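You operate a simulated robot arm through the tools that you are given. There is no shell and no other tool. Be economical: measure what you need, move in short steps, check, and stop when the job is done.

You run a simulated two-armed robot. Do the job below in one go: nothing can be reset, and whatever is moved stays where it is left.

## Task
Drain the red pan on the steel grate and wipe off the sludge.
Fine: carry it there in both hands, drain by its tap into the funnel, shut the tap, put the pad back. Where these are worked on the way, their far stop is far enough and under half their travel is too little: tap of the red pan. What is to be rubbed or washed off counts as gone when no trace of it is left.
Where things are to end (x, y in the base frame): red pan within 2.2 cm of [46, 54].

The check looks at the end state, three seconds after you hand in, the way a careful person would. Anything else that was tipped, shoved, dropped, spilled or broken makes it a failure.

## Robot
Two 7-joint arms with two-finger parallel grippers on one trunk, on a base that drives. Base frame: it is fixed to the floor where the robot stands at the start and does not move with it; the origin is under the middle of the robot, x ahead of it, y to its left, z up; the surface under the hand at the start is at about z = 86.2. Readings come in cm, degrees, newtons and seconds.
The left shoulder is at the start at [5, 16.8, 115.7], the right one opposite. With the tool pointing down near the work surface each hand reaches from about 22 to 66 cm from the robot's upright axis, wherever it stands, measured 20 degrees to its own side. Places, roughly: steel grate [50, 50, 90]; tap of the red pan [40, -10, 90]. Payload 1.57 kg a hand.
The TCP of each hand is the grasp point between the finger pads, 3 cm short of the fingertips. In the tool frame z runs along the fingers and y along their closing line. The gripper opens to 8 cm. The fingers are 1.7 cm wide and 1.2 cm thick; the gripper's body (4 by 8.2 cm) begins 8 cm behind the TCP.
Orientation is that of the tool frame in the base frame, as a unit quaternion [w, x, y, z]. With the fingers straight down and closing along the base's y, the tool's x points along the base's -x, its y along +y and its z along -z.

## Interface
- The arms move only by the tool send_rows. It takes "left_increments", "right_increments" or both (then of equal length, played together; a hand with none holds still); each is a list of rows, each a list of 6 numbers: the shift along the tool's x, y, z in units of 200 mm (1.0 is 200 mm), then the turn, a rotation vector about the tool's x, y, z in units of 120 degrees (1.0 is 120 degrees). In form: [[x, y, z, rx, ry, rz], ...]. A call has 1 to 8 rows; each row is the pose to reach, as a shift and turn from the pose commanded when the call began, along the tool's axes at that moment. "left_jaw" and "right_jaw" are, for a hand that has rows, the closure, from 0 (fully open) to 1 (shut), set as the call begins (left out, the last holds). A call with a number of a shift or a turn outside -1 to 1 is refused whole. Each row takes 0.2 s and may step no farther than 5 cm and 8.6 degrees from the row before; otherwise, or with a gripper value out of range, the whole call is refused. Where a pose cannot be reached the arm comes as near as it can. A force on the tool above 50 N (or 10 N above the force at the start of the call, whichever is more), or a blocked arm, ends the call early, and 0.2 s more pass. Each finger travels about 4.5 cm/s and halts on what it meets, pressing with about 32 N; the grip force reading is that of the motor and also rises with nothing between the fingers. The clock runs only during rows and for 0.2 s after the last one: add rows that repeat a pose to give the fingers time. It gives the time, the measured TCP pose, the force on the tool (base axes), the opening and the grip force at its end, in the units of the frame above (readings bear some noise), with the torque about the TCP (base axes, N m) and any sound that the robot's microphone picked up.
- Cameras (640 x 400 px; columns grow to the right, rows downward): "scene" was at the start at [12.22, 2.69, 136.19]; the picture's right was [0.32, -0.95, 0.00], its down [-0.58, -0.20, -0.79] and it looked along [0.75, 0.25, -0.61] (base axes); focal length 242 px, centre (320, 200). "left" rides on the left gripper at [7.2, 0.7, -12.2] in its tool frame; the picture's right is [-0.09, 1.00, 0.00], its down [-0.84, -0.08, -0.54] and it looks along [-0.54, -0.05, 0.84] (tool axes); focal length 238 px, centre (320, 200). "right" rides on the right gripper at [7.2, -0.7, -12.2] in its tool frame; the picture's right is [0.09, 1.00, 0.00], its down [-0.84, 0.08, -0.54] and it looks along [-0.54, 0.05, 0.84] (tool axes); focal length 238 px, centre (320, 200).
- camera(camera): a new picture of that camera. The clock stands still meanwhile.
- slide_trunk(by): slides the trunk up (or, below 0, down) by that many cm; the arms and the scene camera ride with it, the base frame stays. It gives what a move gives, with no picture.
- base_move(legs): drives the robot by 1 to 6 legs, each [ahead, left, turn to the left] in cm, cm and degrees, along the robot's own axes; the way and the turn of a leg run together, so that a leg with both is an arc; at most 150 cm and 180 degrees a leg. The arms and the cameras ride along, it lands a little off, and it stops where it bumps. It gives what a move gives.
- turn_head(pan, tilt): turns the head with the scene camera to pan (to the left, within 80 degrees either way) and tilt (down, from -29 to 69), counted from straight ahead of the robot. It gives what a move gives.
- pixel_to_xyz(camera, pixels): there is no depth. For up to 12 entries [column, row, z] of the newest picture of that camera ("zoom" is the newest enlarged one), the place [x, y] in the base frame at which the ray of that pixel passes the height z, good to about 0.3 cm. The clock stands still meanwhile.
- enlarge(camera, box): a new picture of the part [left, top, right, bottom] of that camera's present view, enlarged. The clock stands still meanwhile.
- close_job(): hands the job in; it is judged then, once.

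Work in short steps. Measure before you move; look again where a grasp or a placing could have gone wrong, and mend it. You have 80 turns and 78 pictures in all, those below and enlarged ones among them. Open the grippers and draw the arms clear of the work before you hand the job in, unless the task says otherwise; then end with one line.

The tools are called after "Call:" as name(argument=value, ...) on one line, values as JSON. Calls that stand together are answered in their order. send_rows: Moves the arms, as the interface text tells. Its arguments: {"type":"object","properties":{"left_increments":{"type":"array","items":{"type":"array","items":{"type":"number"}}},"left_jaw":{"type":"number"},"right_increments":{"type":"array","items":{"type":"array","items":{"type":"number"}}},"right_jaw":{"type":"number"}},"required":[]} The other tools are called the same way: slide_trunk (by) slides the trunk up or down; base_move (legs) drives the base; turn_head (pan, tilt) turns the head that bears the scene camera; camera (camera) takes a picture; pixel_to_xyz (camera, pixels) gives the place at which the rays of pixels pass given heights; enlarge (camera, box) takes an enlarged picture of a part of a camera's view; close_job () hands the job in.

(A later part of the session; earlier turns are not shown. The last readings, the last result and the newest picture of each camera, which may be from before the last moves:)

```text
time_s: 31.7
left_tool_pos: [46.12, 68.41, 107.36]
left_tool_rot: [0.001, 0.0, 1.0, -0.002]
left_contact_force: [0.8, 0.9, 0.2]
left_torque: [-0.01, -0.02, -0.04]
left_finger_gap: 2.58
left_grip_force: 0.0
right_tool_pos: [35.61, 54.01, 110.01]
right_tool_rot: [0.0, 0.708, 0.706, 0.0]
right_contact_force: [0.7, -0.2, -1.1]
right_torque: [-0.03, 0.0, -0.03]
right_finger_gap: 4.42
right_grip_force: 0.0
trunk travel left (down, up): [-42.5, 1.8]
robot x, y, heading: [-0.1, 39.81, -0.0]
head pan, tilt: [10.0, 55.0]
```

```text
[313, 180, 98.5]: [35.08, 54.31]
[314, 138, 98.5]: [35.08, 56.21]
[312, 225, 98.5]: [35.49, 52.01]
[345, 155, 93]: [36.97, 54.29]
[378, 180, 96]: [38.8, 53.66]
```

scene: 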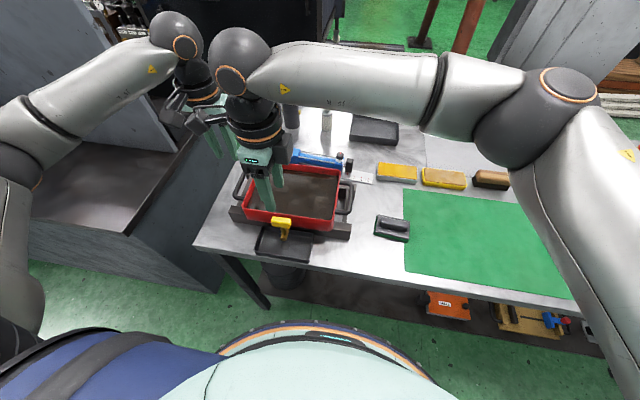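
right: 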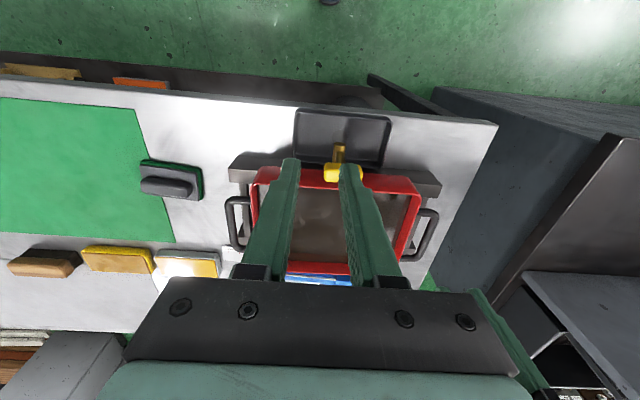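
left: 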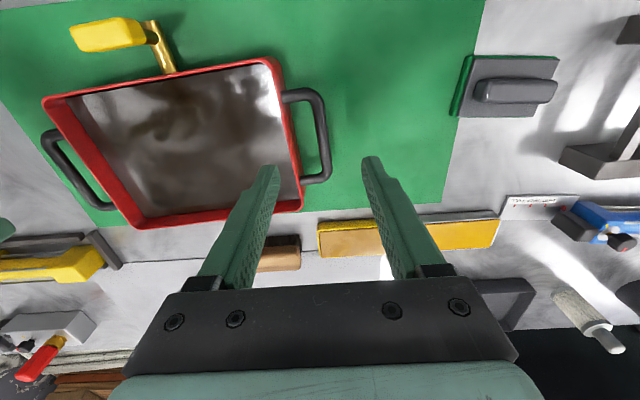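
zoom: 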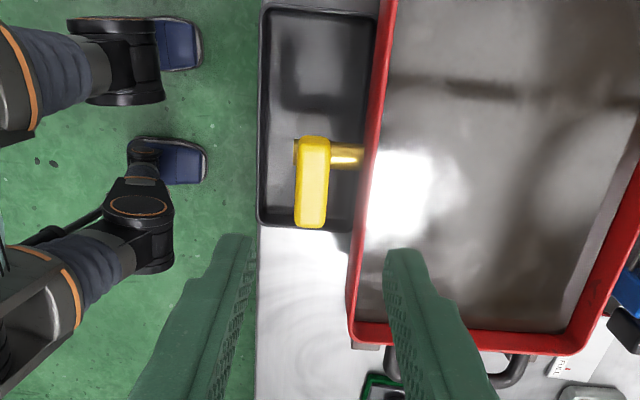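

Lever at (35.25,54.1). I descend to z≈99.3 and close on it.

Call:
send_rows(right_increments=[[0.005, -0.015, 0.15, 0, 0, 0], [0.005, -0.015, 0.3, 0, 0, 0], [0.005, -0.015, 0.42, 0, 0, 0], [0.005, -0.015, 0.535, 0, 0, 0], [0.005, -0.015, 0.535, 0, 0, 0]])

Call:
send_rows(right_increments=[[0, 0, 0, 0, 0, 0], [0, 0, 0, 0, 0, 0], [0, 0, 0, 0, 0, 0], [0, 0, 0, 0, 0, 0]], right_jaw=1)

Call:
enlarge(camera="right", box=[200, 60, 440, 260])

```text
time_s: 32.9
left_tool_pos: [45.98, 68.31, 107.46]
left_tool_rot: [0.001, 0.001, 1.0, -0.002]
left_contact_force: [-0.3, 0.2, -0.9]
left_torque: [0.04, -0.02, 0.01]
left_finger_gap: 2.59
left_grip_force: 0.0
right_tool_pos: [35.37, 54.07, 99.5]
right_tool_rot: [0.0, 0.707, 0.707, 0.002]
right_contact_force: [-0.7, -2.7, 12.1]
right_torque: [-0.11, -0.36, -0.09]
right_finger_gap: 4.33
right_grip_force: 0.0
trunk travel left (down, up): [-42.5, 1.8]
robot x, y, heading: [-0.06, 39.89, 0.4]
head pan, tilt: [10.0, 55.0]
```

```text
time_s: 33.9
left_tool_pos: [46.02, 68.35, 107.37]
left_tool_rot: [0.001, 0.001, 1.0, -0.002]
left_contact_force: [-0.4, -0.9, -0.1]
left_torque: [-0.03, 0.04, -0.02]
left_finger_gap: 2.58
left_grip_force: 0.0
right_tool_pos: [35.14, 54.04, 99.17]
right_tool_rot: [-0.002, 0.707, 0.707, -0.001]
right_contact_force: [-2.2, -0.1, 1.2]
right_torque: [-0.04, -0.11, 0.07]
right_finger_gap: 1.56
right_grip_force: 31.5
trunk travel left (down, up): [-42.5, 1.8]
robot x, y, heading: [-0.08, 39.97, -0.0]
head pan, tilt: [10.0, 55.0]
```

```text
2.00 times, centred on (320, 160) of right
```

zoom: 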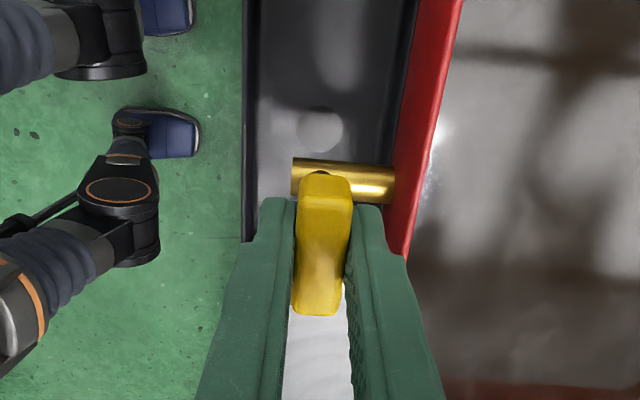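

The lever is held (gap 1.56 cm). I try turning counter-clockwise (seen from above) by 16° and watch the torque.

Call:
send_rows(right_increments=[[0, 0, 0, 0, 0, -0.035], [0, 0, 0, 0, 0, -0.07], [0, 0, 0, 0, 0, -0.1], [0, 0, 0, 0, 0, -0.133]])

Call:
enlarge(camera="scene", box=[220, 130, 360, 270])

```text
time_s: 34.9
left_tool_pos: [46.13, 68.32, 107.41]
left_tool_rot: [0.001, 0.001, 1.0, -0.002]
left_contact_force: [0.6, 0.4, -0.2]
left_torque: [0.02, 0.01, 0.0]
left_finger_gap: 2.6
left_grip_force: 0.0
right_tool_pos: [35.34, 53.96, 99.33]
right_tool_rot: [-0.001, 0.601, 0.799, 0.001]
right_contact_force: [-1.4, 0.5, 0.4]
right_torque: [-0.34, -0.01, -0.04]
right_finger_gap: 1.56
right_grip_force: 32.1
trunk travel left (down, up): [-42.5, 1.8]
robot x, y, heading: [-0.04, 40.36, -0.2]
head pan, tilt: [10.0, 55.0]
```

```text
2.86 times, centred on (290, 200) of scene
```

zoom: 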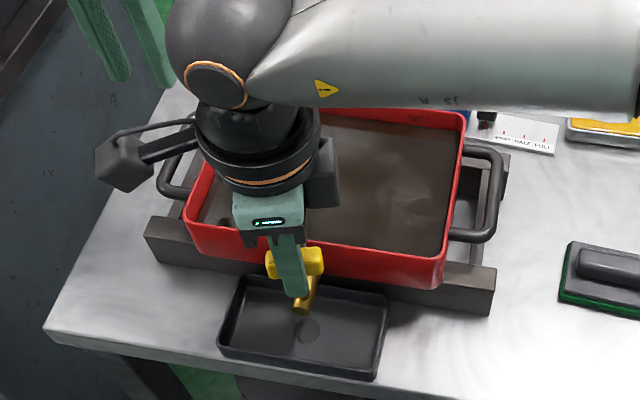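

It turns freely. I continue another 40° and check.

Call:
send_rows(right_increments=[[0, 0, 0, 0, 0, -0.065], [0, 0, 0, 0, 0, -0.13], [0, 0, 0, 0, 0, -0.195], [0, 0, 0, 0, 0, -0.26], [0, 0, 0, 0, 0, -0.333], [0, 0, 0, 0, 0, -0.333]])

Call:
enlarge(camera="scene", box=[220, 130, 360, 270])

```text
refused: row 5 steps farther than a row can; nothing moved
```

```text
2.86 times, centred on (290, 200) of scene
```

zoom: 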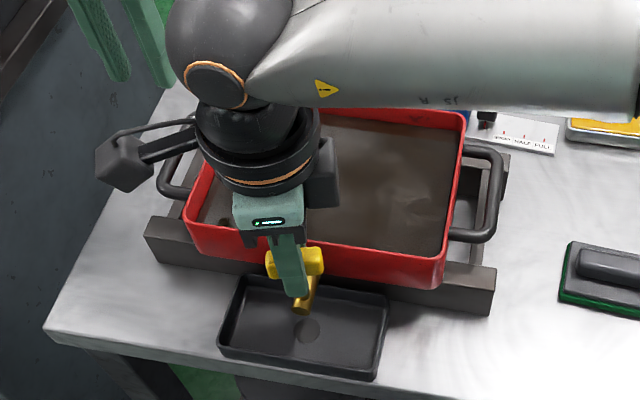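

Refused for a slightly large step; I resend with smaller ones.

Call:
send_rows(right_increments=[[0, 0, 0, 0, 0, -0.06], [0, 0, 0, 0, 0, -0.12], [0, 0, 0, 0, 0, -0.18], [0, 0, 0, 0, 0, -0.24], [0, 0, 0, 0, 0, -0.3], [0, 0, 0, 0, 0, -0.333]])

Call:
enlarge(camera="right", box=[160, 0, 480, 240])

```text
time_s: 36.3
left_tool_pos: [46.01, 68.44, 107.39]
left_tool_rot: [0.001, 0.002, 1.0, -0.002]
left_contact_force: [0.5, 0.6, -0.7]
left_torque: [0.01, 0.0, 0.02]
left_finger_gap: 2.56
left_grip_force: 0.0
right_tool_pos: [35.34, 54.04, 99.28]
right_tool_rot: [0.0, 0.292, 0.956, 0.001]
right_contact_force: [-2.2, -1.2, 1.6]
right_torque: [0.03, 0.18, -0.01]
right_finger_gap: 1.56
right_grip_force: 31.1
trunk travel left (down, up): [-42.5, 1.8]
robot x, y, heading: [0.09, 39.62, 0.2]
head pan, tilt: [10.0, 55.0]
```

```text
1.67 times, centred on (320, 120) of right
```

zoom: 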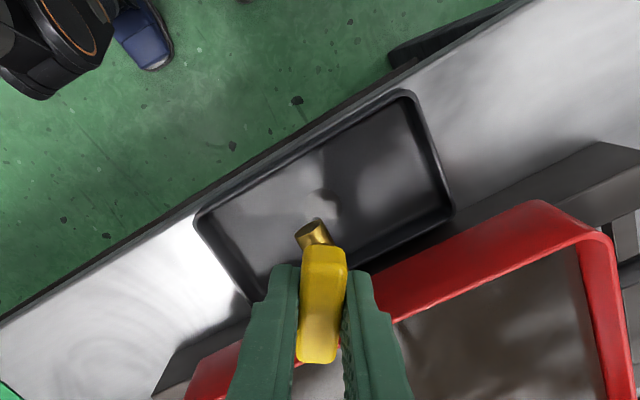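

Turned 56°, still free; I continue to 90°.

Call:
send_rows(right_increments=[[0, 0, 0, 0, 0, -0.06], [0, 0, 0, 0, 0, -0.12], [0, 0, 0, 0, 0, -0.18], [0, 0, 0, 0, 0, -0.24], [0, 0, 0, 0, 0, -0.283], [0, 0, 0, 0, 0, -0.283]])

Call:
enlarge(camera="scene", box=[220, 130, 360, 270])

```text
time_s: 37.7
left_tool_pos: [46.08, 68.27, 107.42]
left_tool_rot: [0.0, 0.001, 1.0, -0.001]
left_contact_force: [-0.1, -0.5, 0.7]
left_torque: [0.04, 0.01, 0.02]
left_finger_gap: 2.61
left_grip_force: 0.0
right_tool_pos: [35.4, 54.07, 99.25]
right_tool_rot: [0.001, 0.002, 1.0, 0.001]
right_contact_force: [-1.0, -0.7, 1.0]
right_torque: [-0.13, 0.57, 0.02]
right_finger_gap: 1.53
right_grip_force: 31.6
trunk travel left (down, up): [-42.5, 1.8]
robot x, y, heading: [0.07, 39.94, 0.0]
head pan, tilt: [10.0, 55.0]
```

```text
2.86 times, centred on (290, 200) of scene
```

zoom: 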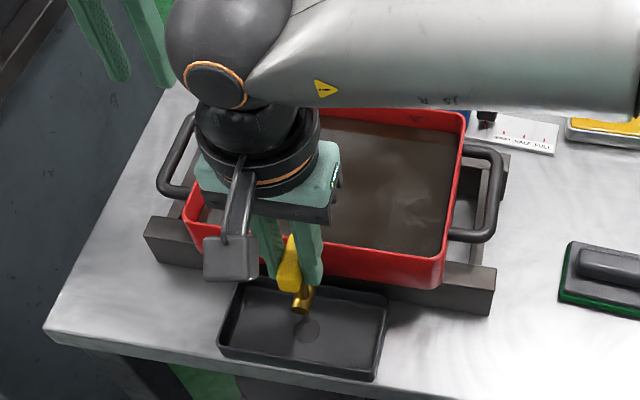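

No stop felt and no visible stream yet; I wait about 1.6 s and look at level and outlet.

Call:
send_rows(right_increments=[[0, 0, 0, 0, 0, 0], [0, 0, 0, 0, 0, 0], [0, 0, 0, 0, 0, 0], [0, 0, 0, 0, 0, 0], [0, 0, 0, 0, 0, 0], [0, 0, 0, 0, 0, 0], [0, 0, 0, 0, 0, 0], [0, 0, 0, 0, 0, 0]])

Call:
enlarge(camera="scene", box=[230, 150, 350, 270])

Call:
enlarge(camera="left", box=[0, 0, 320, 240])

```text
time_s: 39.5
left_tool_pos: [46.04, 68.29, 107.37]
left_tool_rot: [0.001, 0.001, 1.0, -0.002]
left_contact_force: [0.6, 0.5, 1.0]
left_torque: [0.02, -0.02, 0.0]
left_finger_gap: 2.6
left_grip_force: 0.1
right_tool_pos: [35.26, 54.16, 99.21]
right_tool_rot: [0.001, 0.002, 1.0, 0.001]
right_contact_force: [-0.1, 0.0, 2.4]
right_torque: [-0.1, 0.37, 0.01]
right_finger_gap: 1.56
right_grip_force: 31.3
trunk travel left (down, up): [-42.5, 1.8]
robot x, y, heading: [-0.1, 40.11, 0.1]
head pan, tilt: [10.0, 55.0]
```

```text
3.33 times, centred on (290, 210) of scene
```

zoom: 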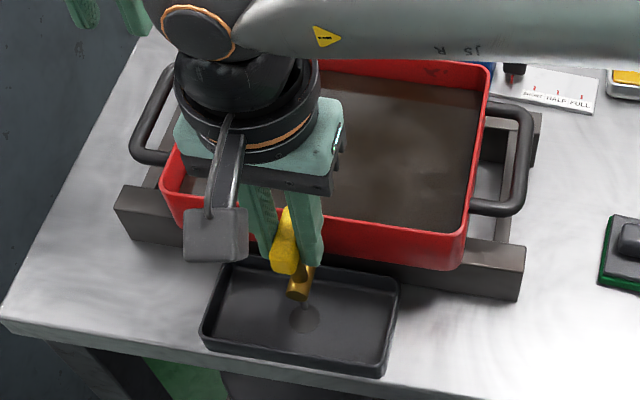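

```text
1.67 times, centred on (160, 120) of left
```

zoom: 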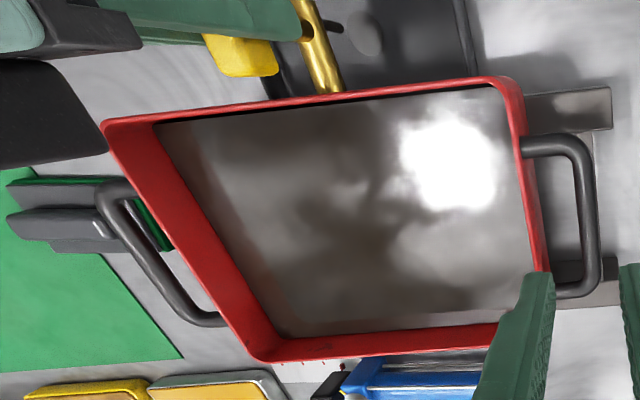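

A faint stream seems to fall at (308,312). I nudge the lever a little further to feel for the far stop, and keep waiting.

Call:
send_rows(right_increments=[[0, 0, 0, 0, 0, -0.04], [0, 0, 0, 0, 0, -0.08], [0, 0, 0, 0, 0, -0.08], [0, 0, 0, 0, 0, -0.08], [0, 0, 0, 0, 0, -0.08], [0, 0, 0, 0, 0, -0.08], [0, 0, 0, 0, 0, -0.08], [0, 0, 0, 0, 0, -0.08]])

Call:
enlarge(camera="scene", box=[230, 150, 350, 270])

```text
time_s: 41.3
left_tool_pos: [46.05, 68.46, 107.45]
left_tool_rot: [0.001, 0.001, 1.0, -0.002]
left_contact_force: [0.4, -0.9, -0.6]
left_torque: [-0.01, 0.0, 0.01]
left_finger_gap: 2.6
left_grip_force: 0.0
right_tool_pos: [35.21, 54.04, 99.3]
right_tool_rot: [-0.001, -0.082, 0.997, 0.001]
right_contact_force: [0.1, -4.0, 0.0]
right_torque: [-0.11, -0.16, -0.35]
right_finger_gap: 1.57
right_grip_force: 31.2
trunk travel left (down, up): [-42.5, 1.8]
robot x, y, heading: [0.1, 39.96, 0.2]
head pan, tilt: [10.0, 55.0]
```

```text
3.33 times, centred on (290, 210) of scene
```

zoom: 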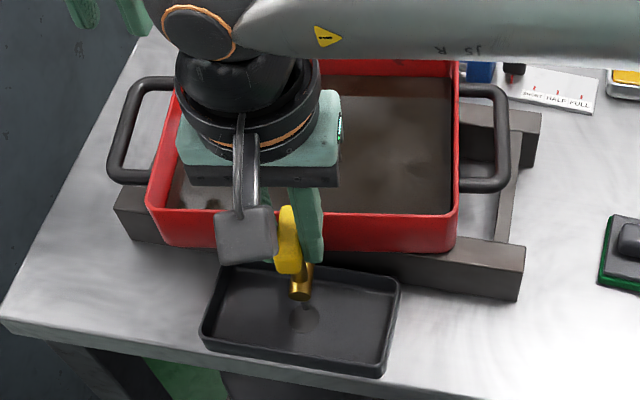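

The stop was reached at about 90° and the pan itself turned some 9° with the extra twist; I'll undo that when closing. Now I wait for it to drain.

Call:
send_rows(right_increments=[[0, 0, 0, 0, 0, 0], [0, 0, 0, 0, 0, 0], [0, 0, 0, 0, 0, 0], [0, 0, 0, 0, 0, 0], [0, 0, 0, 0, 0, 0], [0, 0, 0, 0, 0, 0], [0, 0, 0, 0, 0, 0], [0, 0, 0, 0, 0, 0]])

Call:
send_rows(right_increments=[[0, 0, 0, 0, 0, 0], [0, 0, 0, 0, 0, 0], [0, 0, 0, 0, 0, 0], [0, 0, 0, 0, 0, 0], [0, 0, 0, 0, 0, 0], [0, 0, 0, 0, 0, 0], [0, 0, 0, 0, 0, 0], [0, 0, 0, 0, 0, 0]])

Call:
send_rows(right_increments=[[0, 0, 0, 0, 0, 0], [0, 0, 0, 0, 0, 0], [0, 0, 0, 0, 0, 0], [0, 0, 0, 0, 0, 0], [0, 0, 0, 0, 0, 0], [0, 0, 0, 0, 0, 0], [0, 0, 0, 0, 0, 0], [0, 0, 0, 0, 0, 0]])

Call:
enlarge(camera="scene", box=[230, 150, 350, 270])

Call:
enlarge(camera="left", box=[0, 0, 320, 240])

```text
time_s: 43.1
left_tool_pos: [46.08, 68.26, 107.46]
left_tool_rot: [0.001, 0.0, 1.0, -0.002]
left_contact_force: [-0.4, -0.7, 1.2]
left_torque: [-0.01, -0.02, 0.01]
left_finger_gap: 2.59
left_grip_force: 0.1
right_tool_pos: [35.22, 53.98, 99.2]
right_tool_rot: [0.001, -0.082, 0.997, 0.001]
right_contact_force: [1.2, -2.0, -0.3]
right_torque: [-0.14, -0.12, -0.38]
right_finger_gap: 1.54
right_grip_force: 30.7
trunk travel left (down, up): [-42.5, 1.8]
robot x, y, heading: [-0.37, 40.22, 0.0]
head pan, tilt: [10.0, 55.0]
```

```text
time_s: 44.9
left_tool_pos: [46.02, 68.32, 107.36]
left_tool_rot: [0.001, 0.0, 1.0, -0.001]
left_contact_force: [0.2, 0.5, -0.9]
left_torque: [0.03, 0.0, 0.03]
left_finger_gap: 2.61
left_grip_force: 0.1
right_tool_pos: [35.42, 54.03, 99.31]
right_tool_rot: [0.0, -0.081, 0.997, 0.001]
right_contact_force: [0.6, -2.5, -0.1]
right_torque: [-0.16, -0.02, -0.38]
right_finger_gap: 1.56
right_grip_force: 31.1
trunk travel left (down, up): [-42.5, 1.8]
robot x, y, heading: [-0.11, 39.91, 0.3]
head pan, tilt: [10.0, 55.0]
```

```text
time_s: 46.7
left_tool_pos: [46.06, 68.45, 107.34]
left_tool_rot: [0.0, 0.001, 1.0, -0.002]
left_contact_force: [0.4, 0.4, 0.0]
left_torque: [0.0, 0.01, 0.02]
left_finger_gap: 2.59
left_grip_force: 0.0
right_tool_pos: [35.36, 54.03, 99.18]
right_tool_rot: [0.0, -0.081, 0.997, 0.001]
right_contact_force: [-1.2, -0.7, 0.0]
right_torque: [-0.39, -0.03, -0.38]
right_finger_gap: 1.56
right_grip_force: 31.4
trunk travel left (down, up): [-42.5, 1.8]
robot x, y, heading: [0.05, 39.86, 0.1]
head pan, tilt: [10.0, 55.0]
```

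```text
3.33 times, centred on (290, 210) of scene
```

zoom: 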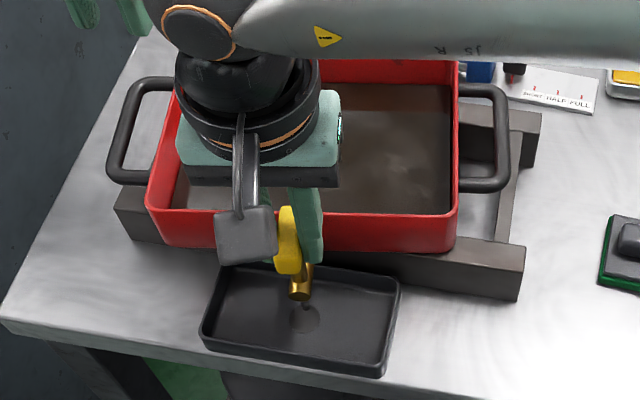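

```text
1.67 times, centred on (160, 120) of left
```

zoom: 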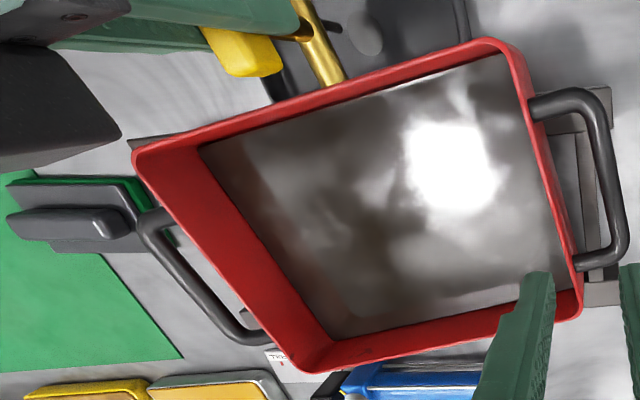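

The level is falling (more inner wall shows). I keep waiting.

Call:
send_rows(right_increments=[[0, 0, 0, 0, 0, 0], [0, 0, 0, 0, 0, 0], [0, 0, 0, 0, 0, 0], [0, 0, 0, 0, 0, 0], [0, 0, 0, 0, 0, 0], [0, 0, 0, 0, 0, 0], [0, 0, 0, 0, 0, 0], [0, 0, 0, 0, 0, 0]])

Call:
send_rows(right_increments=[[0, 0, 0, 0, 0, 0], [0, 0, 0, 0, 0, 0], [0, 0, 0, 0, 0, 0], [0, 0, 0, 0, 0, 0], [0, 0, 0, 0, 0, 0], [0, 0, 0, 0, 0, 0], [0, 0, 0, 0, 0, 0], [0, 0, 0, 0, 0, 0]])

Call:
send_rows(right_increments=[[0, 0, 0, 0, 0, 0], [0, 0, 0, 0, 0, 0], [0, 0, 0, 0, 0, 0], [0, 0, 0, 0, 0, 0], [0, 0, 0, 0, 0, 0], [0, 0, 0, 0, 0, 0], [0, 0, 0, 0, 0, 0], [0, 0, 0, 0, 0, 0]])

Call:
send_rows(right_increments=[[0, 0, 0, 0, 0, 0], [0, 0, 0, 0, 0, 0], [0, 0, 0, 0, 0, 0], [0, 0, 0, 0, 0, 0], [0, 0, 0, 0, 0, 0], [0, 0, 0, 0, 0, 0], [0, 0, 0, 0, 0, 0], [0, 0, 0, 0, 0, 0]])

Call:
send_rows(right_increments=[[0, 0, 0, 0, 0, 0], [0, 0, 0, 0, 0, 0], [0, 0, 0, 0, 0, 0], [0, 0, 0, 0, 0, 0], [0, 0, 0, 0, 0, 0], [0, 0, 0, 0, 0, 0], [0, 0, 0, 0, 0, 0], [0, 0, 0, 0, 0, 0]])

Call:
send_rows(right_increments=[[0, 0, 0, 0, 0, 0], [0, 0, 0, 0, 0, 0], [0, 0, 0, 0, 0, 0], [0, 0, 0, 0, 0, 0], [0, 0, 0, 0, 0, 0], [0, 0, 0, 0, 0, 0], [0, 0, 0, 0, 0, 0], [0, 0, 0, 0, 0, 0]])

Call:
enlarge(camera="left", box=[0, 0, 320, 240])

```text
time_s: 48.5
left_tool_pos: [46.09, 68.36, 107.44]
left_tool_rot: [0.001, 0.001, 1.0, -0.002]
left_contact_force: [-0.7, -0.4, -0.2]
left_torque: [-0.02, -0.01, -0.01]
left_finger_gap: 2.61
left_grip_force: 0.1
right_tool_pos: [35.26, 54.04, 99.31]
right_tool_rot: [0.0, -0.082, 0.997, 0.001]
right_contact_force: [-0.5, -0.6, -0.6]
right_torque: [-0.39, -0.04, -0.35]
right_finger_gap: 1.54
right_grip_force: 31.3
trunk travel left (down, up): [-42.5, 1.8]
robot x, y, heading: [-0.1, 39.85, 0.1]
head pan, tilt: [10.0, 55.0]
```

```text
time_s: 50.3
left_tool_pos: [46.08, 68.27, 107.43]
left_tool_rot: [0.001, 0.001, 1.0, -0.001]
left_contact_force: [-0.6, 0.0, -0.8]
left_torque: [0.03, 0.0, -0.01]
left_finger_gap: 2.6
left_grip_force: 0.1
right_tool_pos: [35.27, 54.04, 99.26]
right_tool_rot: [0.0, -0.082, 0.997, 0.002]
right_contact_force: [-0.2, -2.6, 0.5]
right_torque: [-0.17, -0.03, -0.33]
right_finger_gap: 1.55
right_grip_force: 31.5
trunk travel left (down, up): [-42.5, 1.8]
robot x, y, heading: [0.19, 39.85, 0.1]
head pan, tilt: [10.0, 55.0]
```

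```text
time_s: 52.1
left_tool_pos: [46.06, 68.3, 107.42]
left_tool_rot: [0.0, 0.0, 1.0, -0.001]
left_contact_force: [0.2, -0.8, -0.1]
left_torque: [-0.02, 0.01, 0.02]
left_finger_gap: 2.57
left_grip_force: 0.0
right_tool_pos: [35.32, 53.96, 99.31]
right_tool_rot: [-0.001, -0.082, 0.997, 0.001]
right_contact_force: [-1.3, -3.0, -0.9]
right_torque: [-0.13, 0.02, -0.26]
right_finger_gap: 1.55
right_grip_force: 30.6
trunk travel left (down, up): [-42.5, 1.8]
robot x, y, heading: [-0.3, 39.42, 0.3]
head pan, tilt: [10.0, 55.0]
```

```text
time_s: 53.9
left_tool_pos: [46.12, 68.32, 107.43]
left_tool_rot: [0.002, 0.001, 1.0, -0.002]
left_contact_force: [0.1, 0.1, 0.3]
left_torque: [-0.02, 0.0, 0.0]
left_finger_gap: 2.58
left_grip_force: 0.0
right_tool_pos: [35.4, 53.96, 99.39]
right_tool_rot: [0.0, -0.082, 0.997, 0.001]
right_contact_force: [-0.9, -2.6, 0.3]
right_torque: [-0.17, -0.02, -0.26]
right_finger_gap: 1.54
right_grip_force: 31.1
trunk travel left (down, up): [-42.5, 1.8]
robot x, y, heading: [0.16, 39.56, 0.1]
head pan, tilt: [10.0, 55.0]
```

```text
time_s: 55.7
left_tool_pos: [45.97, 68.36, 107.36]
left_tool_rot: [0.001, 0.001, 1.0, -0.002]
left_contact_force: [0.6, -0.5, 0.1]
left_torque: [0.0, 0.02, 0.04]
left_finger_gap: 2.61
left_grip_force: 0.0
right_tool_pos: [35.37, 54.07, 99.32]
right_tool_rot: [-0.001, -0.082, 0.997, 0.001]
right_contact_force: [-0.2, -1.9, 0.6]
right_torque: [-0.13, -0.05, -0.31]
right_finger_gap: 1.54
right_grip_force: 31.0
trunk travel left (down, up): [-42.5, 1.8]
robot x, y, heading: [0.04, 39.8, 0.2]
head pan, tilt: [10.0, 55.0]
```

```text
time_s: 57.5
left_tool_pos: [46.02, 68.4, 107.48]
left_tool_rot: [0.001, 0.0, 1.0, -0.001]
left_contact_force: [-0.1, 0.4, 0.5]
left_torque: [-0.02, -0.03, 0.02]
left_finger_gap: 2.61
left_grip_force: 0.0
right_tool_pos: [35.35, 53.97, 99.23]
right_tool_rot: [0.0, -0.082, 0.997, 0.002]
right_contact_force: [0.3, -1.7, -0.2]
right_torque: [-0.39, -0.03, -0.34]
right_finger_gap: 1.55
right_grip_force: 31.5
trunk travel left (down, up): [-42.5, 1.8]
robot x, y, heading: [-0.27, 39.71, -0.0]
head pan, tilt: [10.0, 55.0]
```

```text
1.67 times, centred on (160, 120) of left
```

zoom: 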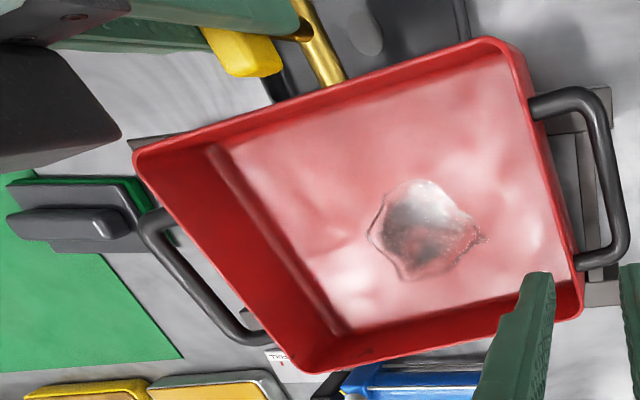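

The pan is nearly dry; a sludge patch shows on the bottom at (425,230) of the zoom. I wait a bit more and check the outlet.

Call:
send_rows(right_increments=[[0, 0, 0, 0, 0, 0], [0, 0, 0, 0, 0, 0], [0, 0, 0, 0, 0, 0], [0, 0, 0, 0, 0, 0], [0, 0, 0, 0, 0, 0], [0, 0, 0, 0, 0, 0], [0, 0, 0, 0, 0, 0], [0, 0, 0, 0, 0, 0]])

Call:
send_rows(right_increments=[[0, 0, 0, 0, 0, 0], [0, 0, 0, 0, 0, 0], [0, 0, 0, 0, 0, 0], [0, 0, 0, 0, 0, 0], [0, 0, 0, 0, 0, 0], [0, 0, 0, 0, 0, 0], [0, 0, 0, 0, 0, 0], [0, 0, 0, 0, 0, 0]])

Call:
send_rows(right_increments=[[0, 0, 0, 0, 0, 0], [0, 0, 0, 0, 0, 0], [0, 0, 0, 0, 0, 0], [0, 0, 0, 0, 0, 0], [0, 0, 0, 0, 0, 0], [0, 0, 0, 0, 0, 0], [0, 0, 0, 0, 0, 0], [0, 0, 0, 0, 0, 0]])

Call:
enlarge(camera="scene", box=[230, 150, 350, 270])

Call:
enlarge(camera="left", box=[0, 0, 320, 240])

```text
time_s: 59.3
left_tool_pos: [46.15, 68.28, 107.4]
left_tool_rot: [0.001, 0.0, 1.0, -0.002]
left_contact_force: [1.1, -0.1, -0.3]
left_torque: [-0.03, -0.01, -0.04]
left_finger_gap: 2.63
left_grip_force: 0.1
right_tool_pos: [35.41, 54.02, 99.38]
right_tool_rot: [0.0, -0.082, 0.997, 0.001]
right_contact_force: [-0.4, -2.4, 0.0]
right_torque: [-0.12, -0.04, -0.25]
right_finger_gap: 1.56
right_grip_force: 31.3
trunk travel left (down, up): [-42.5, 1.8]
robot x, y, heading: [0.11, 39.69, 0.1]
head pan, tilt: [10.0, 55.0]
```

```text
time_s: 61.1
left_tool_pos: [45.96, 68.39, 107.38]
left_tool_rot: [0.001, 0.001, 1.0, -0.002]
left_contact_force: [-0.7, 0.2, -0.7]
left_torque: [0.0, 0.01, 0.05]
left_finger_gap: 2.59
left_grip_force: 0.1
right_tool_pos: [35.34, 54.09, 99.38]
right_tool_rot: [0.0, -0.081, 0.997, 0.001]
right_contact_force: [-0.6, -2.8, 0.5]
right_torque: [-0.14, -0.08, -0.26]
right_finger_gap: 1.58
right_grip_force: 31.3
trunk travel left (down, up): [-42.5, 1.8]
robot x, y, heading: [0.37, 39.84, 0.2]
head pan, tilt: [10.0, 55.0]
```

```text
time_s: 62.9
left_tool_pos: [46.11, 68.39, 107.33]
left_tool_rot: [0.0, 0.001, 1.0, -0.002]
left_contact_force: [-0.7, 0.1, 0.5]
left_torque: [0.01, -0.01, -0.01]
left_finger_gap: 2.58
left_grip_force: 0.1
right_tool_pos: [35.33, 54.01, 99.22]
right_tool_rot: [0.0, -0.082, 0.997, 0.001]
right_contact_force: [-0.3, -2.5, 0.1]
right_torque: [-0.13, -0.05, -0.25]
right_finger_gap: 1.55
right_grip_force: 31.5
trunk travel left (down, up): [-42.5, 1.8]
robot x, y, heading: [-0.23, 39.71, 0.0]
head pan, tilt: [10.0, 55.0]
```

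```text
3.33 times, centred on (290, 210) of scene
```

zoom: 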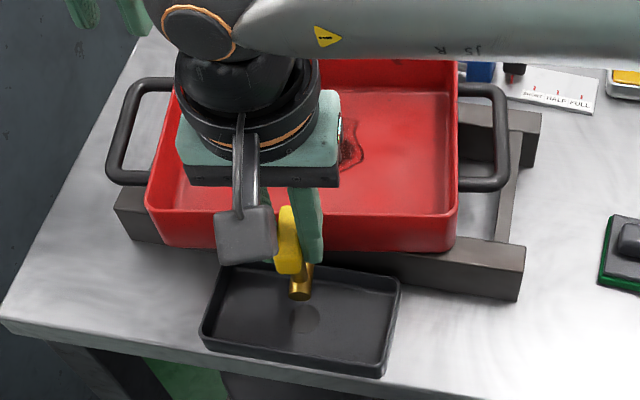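

```text
1.67 times, centred on (160, 120) of left
```

zoom: 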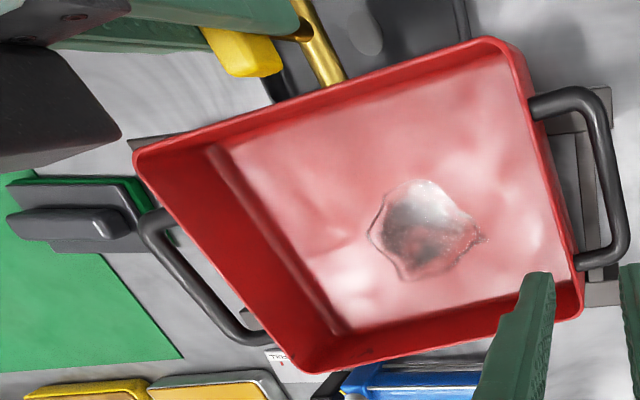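

Drained, no stream. I turn the lever back clockwise toward closed, in two calls.

Call:
send_rows(right_increments=[[0, 0, 0, 0, 0, 0.06], [0, 0, 0, 0, 0, 0.12], [0, 0, 0, 0, 0, 0.18], [0, 0, 0, 0, 0, 0.24], [0, 0, 0, 0, 0, 0.3], [0, 0, 0, 0, 0, 0.36], [0, 0, 0, 0, 0, 0.42], [0, 0, 0, 0, 0, 0.48]])

Call:
send_rows(right_increments=[[0, 0, 0, 0, 0, 0.06], [0, 0, 0, 0, 0, 0.12], [0, 0, 0, 0, 0, 0.18], [0, 0, 0, 0, 0, 0.24], [0, 0, 0, 0, 0, 0.28], [0, 0, 0, 0, 0, 0.28]])

Call:
enlarge(camera="scene", box=[220, 130, 360, 270])

```text
time_s: 64.7
left_tool_pos: [46.13, 68.35, 107.38]
left_tool_rot: [0.001, 0.0, 1.0, -0.002]
left_contact_force: [0.1, 0.3, 0.1]
left_torque: [0.0, -0.01, -0.03]
left_finger_gap: 2.61
left_grip_force: 0.1
right_tool_pos: [35.36, 54.17, 99.37]
right_tool_rot: [0.0, 0.409, 0.912, 0.001]
right_contact_force: [1.6, -0.1, 0.5]
right_torque: [-0.67, -0.58, 0.04]
right_finger_gap: 1.58
right_grip_force: 31.5
trunk travel left (down, up): [-42.5, 1.8]
robot x, y, heading: [0.02, 39.98, -0.1]
head pan, tilt: [10.0, 55.0]
```

```text
time_s: 66.1
left_tool_pos: [46.13, 68.35, 107.35]
left_tool_rot: [0.001, 0.001, 1.0, -0.002]
left_contact_force: [-0.1, 0.5, 0.1]
left_torque: [0.03, -0.03, -0.01]
left_finger_gap: 2.61
left_grip_force: 0.0
right_tool_pos: [35.33, 54.09, 99.39]
right_tool_rot: [-0.001, 0.655, 0.756, 0.001]
right_contact_force: [2.3, -0.1, 2.5]
right_torque: [-0.4, -0.1, 0.26]
right_finger_gap: 1.57
right_grip_force: 31.5
trunk travel left (down, up): [-42.5, 1.8]
robot x, y, heading: [0.36, 40.01, -0.0]
head pan, tilt: [10.0, 55.0]
```

```text
2.86 times, centred on (290, 200) of scene
```

zoom: 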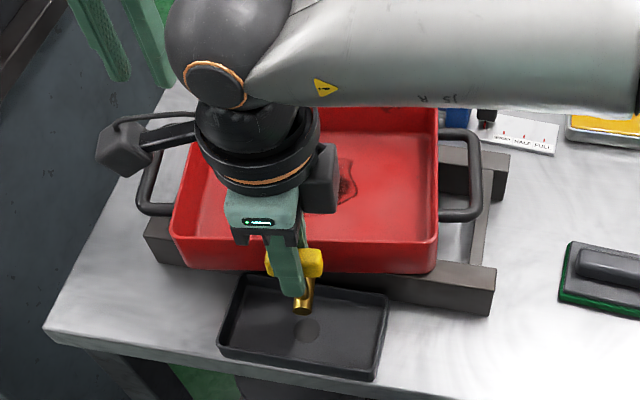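

Closed stop is felt (0.26 N m) at 82°; turning 9° further brings the pan straight again.

Call:
send_rows(right_increments=[[0, 0, 0, 0, 0, 0.03], [0, 0, 0, 0, 0, 0.06], [0, 0, 0, 0, 0, 0.075], [0, 0, 0, 0, 0, 0.075]])

Call:
enlarge(camera="scene", box=[220, 130, 360, 270])

Call:
pixel_to_xyz(camera="zoom", pixels=[[187, 218, 96], [441, 282, 96], [466, 118, 96], [180, 180, 94.5], [487, 195, 94.5]])

```text
time_s: 67.1
left_tool_pos: [46.05, 68.37, 107.38]
left_tool_rot: [0.002, 0.001, 1.0, -0.003]
left_contact_force: [0.1, 0.0, -0.8]
left_torque: [-0.04, 0.0, 0.01]
left_finger_gap: 2.6
left_grip_force: 0.0
right_tool_pos: [35.34, 54.11, 99.26]
right_tool_rot: [-0.002, 0.712, 0.702, 0.001]
right_contact_force: [-2.9, 1.0, 0.3]
right_torque: [0.8, -0.07, 0.45]
right_finger_gap: 1.56
right_grip_force: 31.3
trunk travel left (down, up): [-42.5, 1.8]
robot x, y, heading: [-0.14, 39.76, 0.0]
head pan, tilt: [10.0, 55.0]
```

```text
2.86 times, centred on (290, 200) of scene
```

zoom: 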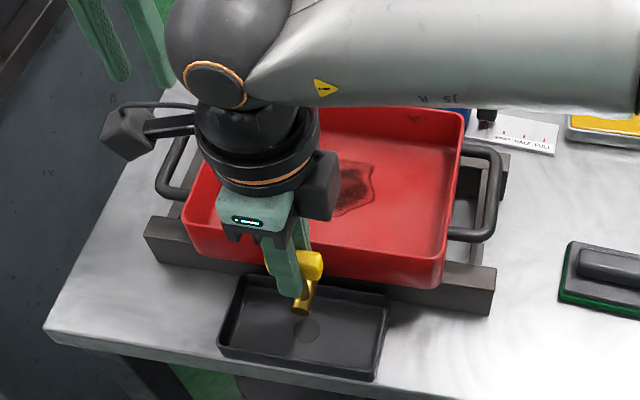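

```text
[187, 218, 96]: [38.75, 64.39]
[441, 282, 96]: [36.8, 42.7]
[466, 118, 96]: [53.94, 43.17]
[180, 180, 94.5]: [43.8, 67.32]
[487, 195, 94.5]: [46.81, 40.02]
```

The pan is straight again and the tap shut. I open slightly and lift off.

Call:
send_rows(right_increments=[[0, 0, 0, 0, 0, 0], [0, 0, 0, 0, 0, 0], [0, 0, 0, 0, 0, 0]], right_jaw=0.6)

Call:
send_rows(right_increments=[[0, 0, -0.1, 0, 0, 0], [0, 0, -0.25, 0, 0, 0], [0, 0, -0.45, 0, 0, 0], [0, 0, -0.65, 0, 0, 0], [0, 0, -0.65, 0, 0, 0]])

Call:
enlarge(camera="scene", box=[350, 180, 440, 260])

Call:
enlarge(camera="left", box=[0, 0, 400, 250])

```text
time_s: 67.9
left_tool_pos: [46.06, 68.25, 107.4]
left_tool_rot: [0.001, 0.001, 1.0, -0.002]
left_contact_force: [0.8, -0.3, -0.1]
left_torque: [0.0, -0.01, 0.0]
left_finger_gap: 2.6
left_grip_force: 0.0
right_tool_pos: [35.35, 54.05, 99.23]
right_tool_rot: [0.0, 0.712, 0.702, 0.001]
right_contact_force: [-0.4, -1.1, 0.4]
right_torque: [0.02, -0.01, -0.02]
right_finger_gap: 3.19
right_grip_force: 0.1
trunk travel left (down, up): [-42.5, 1.8]
robot x, y, heading: [-0.19, 39.87, 0.0]
head pan, tilt: [10.0, 55.0]
```

```text
time_s: 69.1
left_tool_pos: [46.04, 68.46, 107.32]
left_tool_rot: [0.001, 0.0, 1.0, -0.002]
left_contact_force: [-0.6, 0.1, 0.1]
left_torque: [-0.03, -0.03, -0.01]
left_finger_gap: 2.61
left_grip_force: 0.2
right_tool_pos: [35.38, 54.19, 112.3]
right_tool_rot: [-0.002, 0.712, 0.703, 0.0]
right_contact_force: [0.6, -0.2, 0.1]
right_torque: [0.0, 0.0, -0.04]
right_finger_gap: 3.2
right_grip_force: 0.0
trunk travel left (down, up): [-42.5, 1.8]
robot x, y, heading: [0.06, 39.94, 0.1]
head pan, tilt: [10.0, 55.0]
```

```text
5.00 times, centred on (395, 220) of scene
```

zoom: 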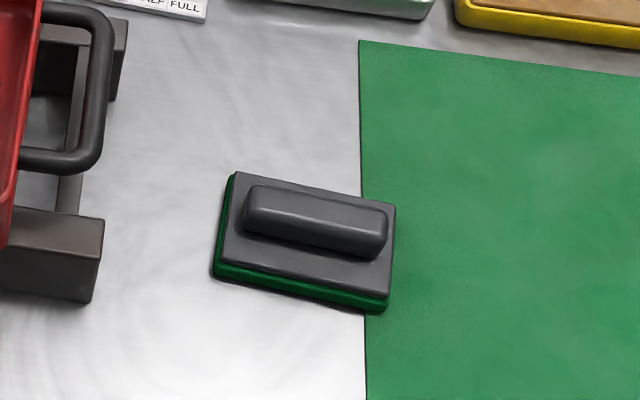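

```text
1.60 times, centred on (200, 125) of left
```

zoom: 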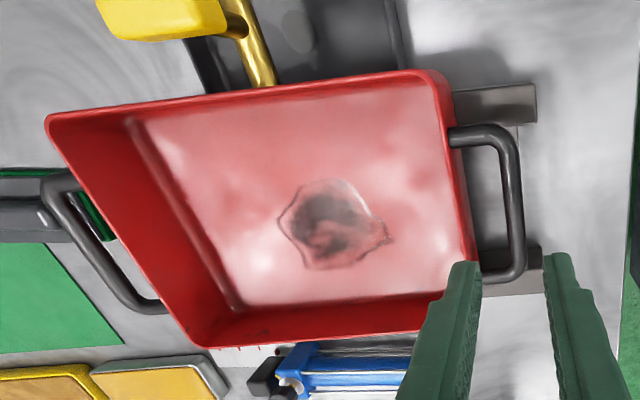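

The pad's handle runs along y, so the present hand orientation suits it. I locate the sludge patch outline and inner floor corners (floor z≈91.8) from the left view.

Call:
pixel_to_xyz(camera="zoom", pixels=[[276, 220, 91.8], [392, 240, 91.8], [330, 180, 91.8], [325, 270, 91.8], [285, 200, 91.8], [365, 262, 91.8], [130, 120, 91.8], [240, 308, 91.8], [425, 290, 91.8], [405, 85, 91.8], [48, 118, 96], [190, 345, 96]])

Call:
pixel_to_xyz(camera="scene", pixels=[[398, 224, 90], [384, 220, 90], [409, 227, 90], [398, 224, 89]])

```text
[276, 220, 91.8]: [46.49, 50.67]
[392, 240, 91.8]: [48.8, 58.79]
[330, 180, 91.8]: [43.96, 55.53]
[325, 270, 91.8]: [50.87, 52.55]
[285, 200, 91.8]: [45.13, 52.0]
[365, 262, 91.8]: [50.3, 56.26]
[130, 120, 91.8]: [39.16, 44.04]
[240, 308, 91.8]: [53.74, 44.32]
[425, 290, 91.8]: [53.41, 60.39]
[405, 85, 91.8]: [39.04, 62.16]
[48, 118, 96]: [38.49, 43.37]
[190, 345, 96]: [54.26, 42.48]
```

```text
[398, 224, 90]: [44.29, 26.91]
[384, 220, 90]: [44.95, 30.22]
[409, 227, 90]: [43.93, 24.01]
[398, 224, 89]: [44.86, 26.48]
```

The patch spans x 44–51, y 50.7–58.8. I bring the right hand over the pad at about (44.3,26.8).

Call:
send_rows(right_increments=[[-0.2, 0.06, 0, 0, 0, 0], [-0.4, 0.12, 0, 0, 0, 0], [-0.6, 0.18, 0, 0, 0, 0], [-0.8, 0.25, 0, 0, 0, 0], [-1.0, 0.33, 0, 0, 0, 0], [-1.0, 0.33, 0, 0, 0, 0]])

Call:
send_rows(right_increments=[[-0.19, 0.06, 0.1, 0, 0, -0.007], [-0.37, 0.115, 0.21, 0, 0, -0.007], [-0.37, 0.115, 0.31, 0, 0, -0.007], [-0.37, 0.115, 0.31, 0, 0, -0.007]], right_jaw=0.4)

Call:
enlarge(camera="right", box=[160, 40, 480, 240])

```text
time_s: 70.5
left_tool_pos: [46.02, 68.41, 107.41]
left_tool_rot: [0.002, 0.001, 1.0, -0.002]
left_contact_force: [-0.4, 0.0, 0.2]
left_torque: [0.0, 0.02, 0.01]
left_finger_gap: 2.6
left_grip_force: 0.1
right_tool_pos: [41.62, 34.06, 112.18]
right_tool_rot: [0.0, 0.712, 0.702, 0.0]
right_contact_force: [-0.6, 0.5, 0.6]
right_torque: [-0.04, 0.0, 0.02]
right_finger_gap: 3.19
right_grip_force: 0.2
trunk travel left (down, up): [-42.5, 1.8]
robot x, y, heading: [-0.06, 39.88, 0.1]
head pan, tilt: [10.0, 55.0]
```

```text
time_s: 71.5
left_tool_pos: [45.94, 68.36, 107.38]
left_tool_rot: [0.001, 0.001, 1.0, -0.001]
left_contact_force: [-0.1, -0.1, -0.1]
left_torque: [-0.02, 0.02, 0.0]
left_finger_gap: 2.62
left_grip_force: 0.0
right_tool_pos: [43.88, 26.76, 105.97]
right_tool_rot: [0.0, 0.707, 0.708, 0.001]
right_contact_force: [0.2, 0.1, 0.5]
right_torque: [-0.01, -0.03, 0.0]
right_finger_gap: 4.81
right_grip_force: 0.0
trunk travel left (down, up): [-42.5, 1.8]
robot x, y, heading: [-0.18, 40.04, -0.0]
head pan, tilt: [10.0, 55.0]
```

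```text
2.00 times, centred on (320, 140) of right
```

zoom: 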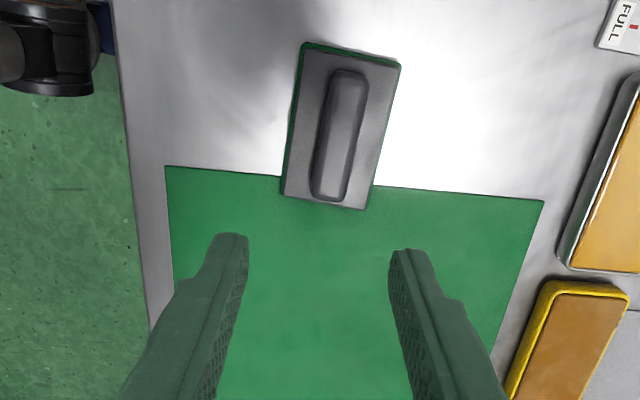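

The pad is turned about 9° (handle from (350,75) to (328,195)). I locate its ends and plate corners for putting it back later.

Call:
pixel_to_xyz(camera="zoom", pixels=[[349, 76, 90], [329, 195, 90], [340, 135, 90], [340, 135, 89], [303, 45, 87.8], [400, 65, 87.8], [365, 208, 87.8], [282, 193, 87.8]])

```text
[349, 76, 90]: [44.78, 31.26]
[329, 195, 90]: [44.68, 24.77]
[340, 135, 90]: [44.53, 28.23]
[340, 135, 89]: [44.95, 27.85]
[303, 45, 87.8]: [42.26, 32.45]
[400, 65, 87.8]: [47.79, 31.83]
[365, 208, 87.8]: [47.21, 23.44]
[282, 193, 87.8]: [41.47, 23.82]
```

Plate centre ≈(44.6,27.95), turned about 5° clockwise, 5.6×8.5 cm. I align and descend to z≈96 for a closer look.

Call:
send_rows(right_increments=[[0.03, 0.018, 0.15, 0, 0, 0.02], [0.06, 0.036, 0.3, 0, 0, 0.042], [0.06, 0.036, 0.5, 0, 0, 0.042], [0.06, 0.036, 0.5, 0, 0, 0.042]])

Call:
enlarge(camera="right", box=[160, 40, 480, 240])

Call:
pixel_to_xyz(camera="zoom", pixels=[[320, 200, 90]])

Call:
enlarge(camera="scene", box=[340, 160, 450, 270])

```text
time_s: 72.5
left_tool_pos: [46.15, 68.41, 107.38]
left_tool_rot: [0.0, 0.001, 1.0, -0.002]
left_contact_force: [-0.6, 0.5, 0.2]
left_torque: [0.05, 0.02, 0.01]
left_finger_gap: 2.62
left_grip_force: 0.1
right_tool_pos: [44.51, 27.86, 96.1]
right_tool_rot: [-0.001, 0.737, 0.676, 0.001]
right_contact_force: [0.1, 0.1, 0.7]
right_torque: [0.03, -0.03, 0.06]
right_finger_gap: 4.83
right_grip_force: 0.1
trunk travel left (down, up): [-42.5, 1.8]
robot x, y, heading: [-0.26, 39.74, 0.4]
head pan, tilt: [10.0, 55.0]
```

```text
2.00 times, centred on (320, 140) of right
```

zoom: 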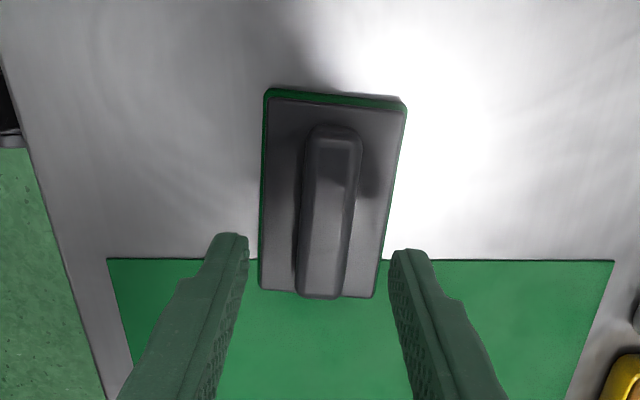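

```text
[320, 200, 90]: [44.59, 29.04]
```

```text
3.64 times, centred on (395, 215) of scene
```

zoom: 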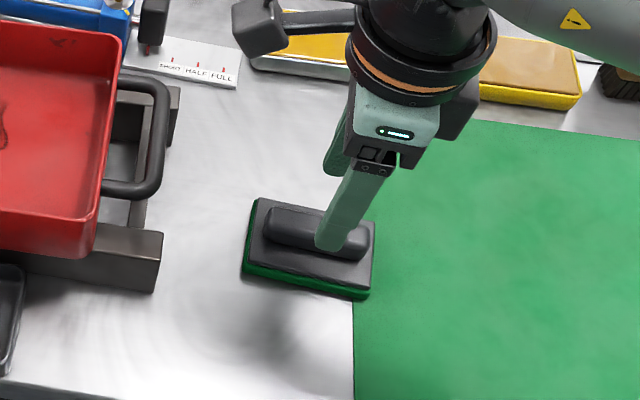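

Aligned. I lower to z≈91.6, watching the contact force.

Call:
send_rows(right_increments=[[0.015, 0.01, 0.1, 0, 0, 0], [0.015, 0.01, 0.18, 0, 0, 0], [0.015, 0.01, 0.225, 0, 0, 0], [0.015, 0.01, 0.225, 0, 0, 0]], right_jaw=0.55)

Call:
enlarge(camera="right", box=[160, 60, 480, 260])

```text
time_s: 73.5
left_tool_pos: [46.02, 68.36, 107.37]
left_tool_rot: [0.001, 0.001, 1.0, -0.002]
left_contact_force: [-0.2, 0.7, 0.4]
left_torque: [-0.02, -0.01, -0.01]
left_finger_gap: 2.61
left_grip_force: 0.0
right_tool_pos: [44.85, 28.03, 91.43]
right_tool_rot: [0.0, 0.737, 0.676, 0.001]
right_contact_force: [0.3, 0.1, 0.0]
right_torque: [0.0, 0.02, -0.01]
right_finger_gap: 3.61
right_grip_force: 0.2
trunk travel left (down, up): [-42.5, 1.8]
robot x, y, heading: [-0.24, 39.8, 0.0]
head pan, tilt: [10.0, 55.0]
```

```text
2.00 times, centred on (320, 160) of right
```

zoom: 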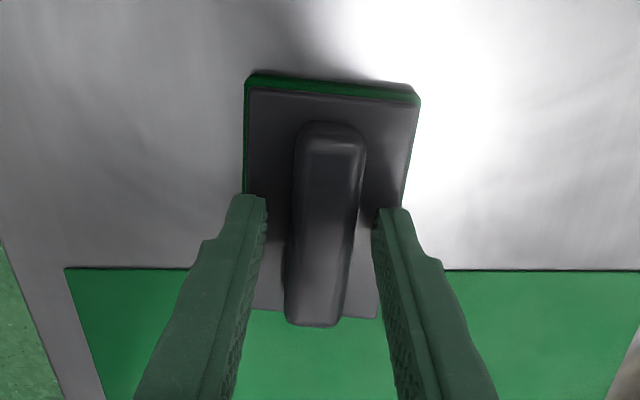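

Handle is between the fingers without contact; I go down 0.5 cm more and close.

Call:
send_rows(right_increments=[[0, 0, 0.015, 0, 0, 0], [0, 0, 0.025, 0, 0, 0], [0, 0, 0.025, 0, 0, 0]])

Call:
send_rows(right_increments=[[0, 0, 0, 0, 0, 0], [0, 0, 0, 0, 0, 0], [0, 0, 0, 0, 0, 0], [0, 0, 0, 0, 0, 0]], right_jaw=1)

Call:
send_rows(right_increments=[[0, 0, -0.1, 0, 0, 0], [0, 0, -0.2, 0, 0, 0], [0, 0, -0.2, 0, 0, 0]])

Call:
enlarge(camera="scene", box=[340, 160, 450, 270])

```text
time_s: 74.3
left_tool_pos: [46.1, 68.35, 107.38]
left_tool_rot: [0.0, 0.001, 1.0, -0.001]
left_contact_force: [0.7, 0.4, 1.0]
left_torque: [-0.01, 0.0, -0.01]
left_finger_gap: 2.61
left_grip_force: 0.0
right_tool_pos: [44.85, 28.08, 91.05]
right_tool_rot: [-0.001, 0.737, 0.676, 0.0]
right_contact_force: [-0.2, 0.1, 0.6]
right_torque: [-0.02, -0.01, 0.0]
right_finger_gap: 3.61
right_grip_force: 0.1
trunk travel left (down, up): [-42.5, 1.8]
robot x, y, heading: [-0.03, 39.93, 0.2]
head pan, tilt: [10.0, 55.0]
```

```text
time_s: 75.3
left_tool_pos: [46.16, 68.42, 107.37]
left_tool_rot: [0.001, 0.001, 1.0, -0.002]
left_contact_force: [-0.5, -0.5, 0.6]
left_torque: [0.02, 0.03, -0.02]
left_finger_gap: 2.62
left_grip_force: 0.2
right_tool_pos: [44.71, 27.92, 90.95]
right_tool_rot: [-0.001, 0.737, 0.676, 0.001]
right_contact_force: [0.0, 0.3, 0.7]
right_torque: [-0.01, 0.0, -0.02]
right_finger_gap: 2.1
right_grip_force: 32.5
trunk travel left (down, up): [-42.5, 1.8]
robot x, y, heading: [0.17, 40.16, 0.2]
head pan, tilt: [10.0, 55.0]
```

```text
time_s: 76.1
left_tool_pos: [46.13, 68.33, 107.33]
left_tool_rot: [0.0, 0.0, 1.0, -0.002]
left_contact_force: [0.2, 0.6, 0.4]
left_torque: [0.01, 0.0, 0.01]
left_finger_gap: 2.61
left_grip_force: 0.0
right_tool_pos: [44.8, 28.04, 95.08]
right_tool_rot: [-0.002, 0.737, 0.676, 0.001]
right_contact_force: [-0.2, 0.1, -1.3]
right_torque: [0.01, 0.06, -0.01]
right_finger_gap: 2.11
right_grip_force: 31.9
trunk travel left (down, up): [-42.5, 1.8]
robot x, y, heading: [0.09, 39.86, 0.2]
head pan, tilt: [10.0, 55.0]
```

```text
3.64 times, centred on (395, 215) of scene
```

zoom: 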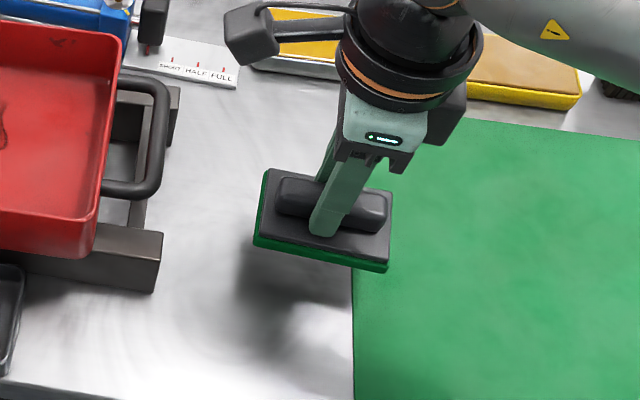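

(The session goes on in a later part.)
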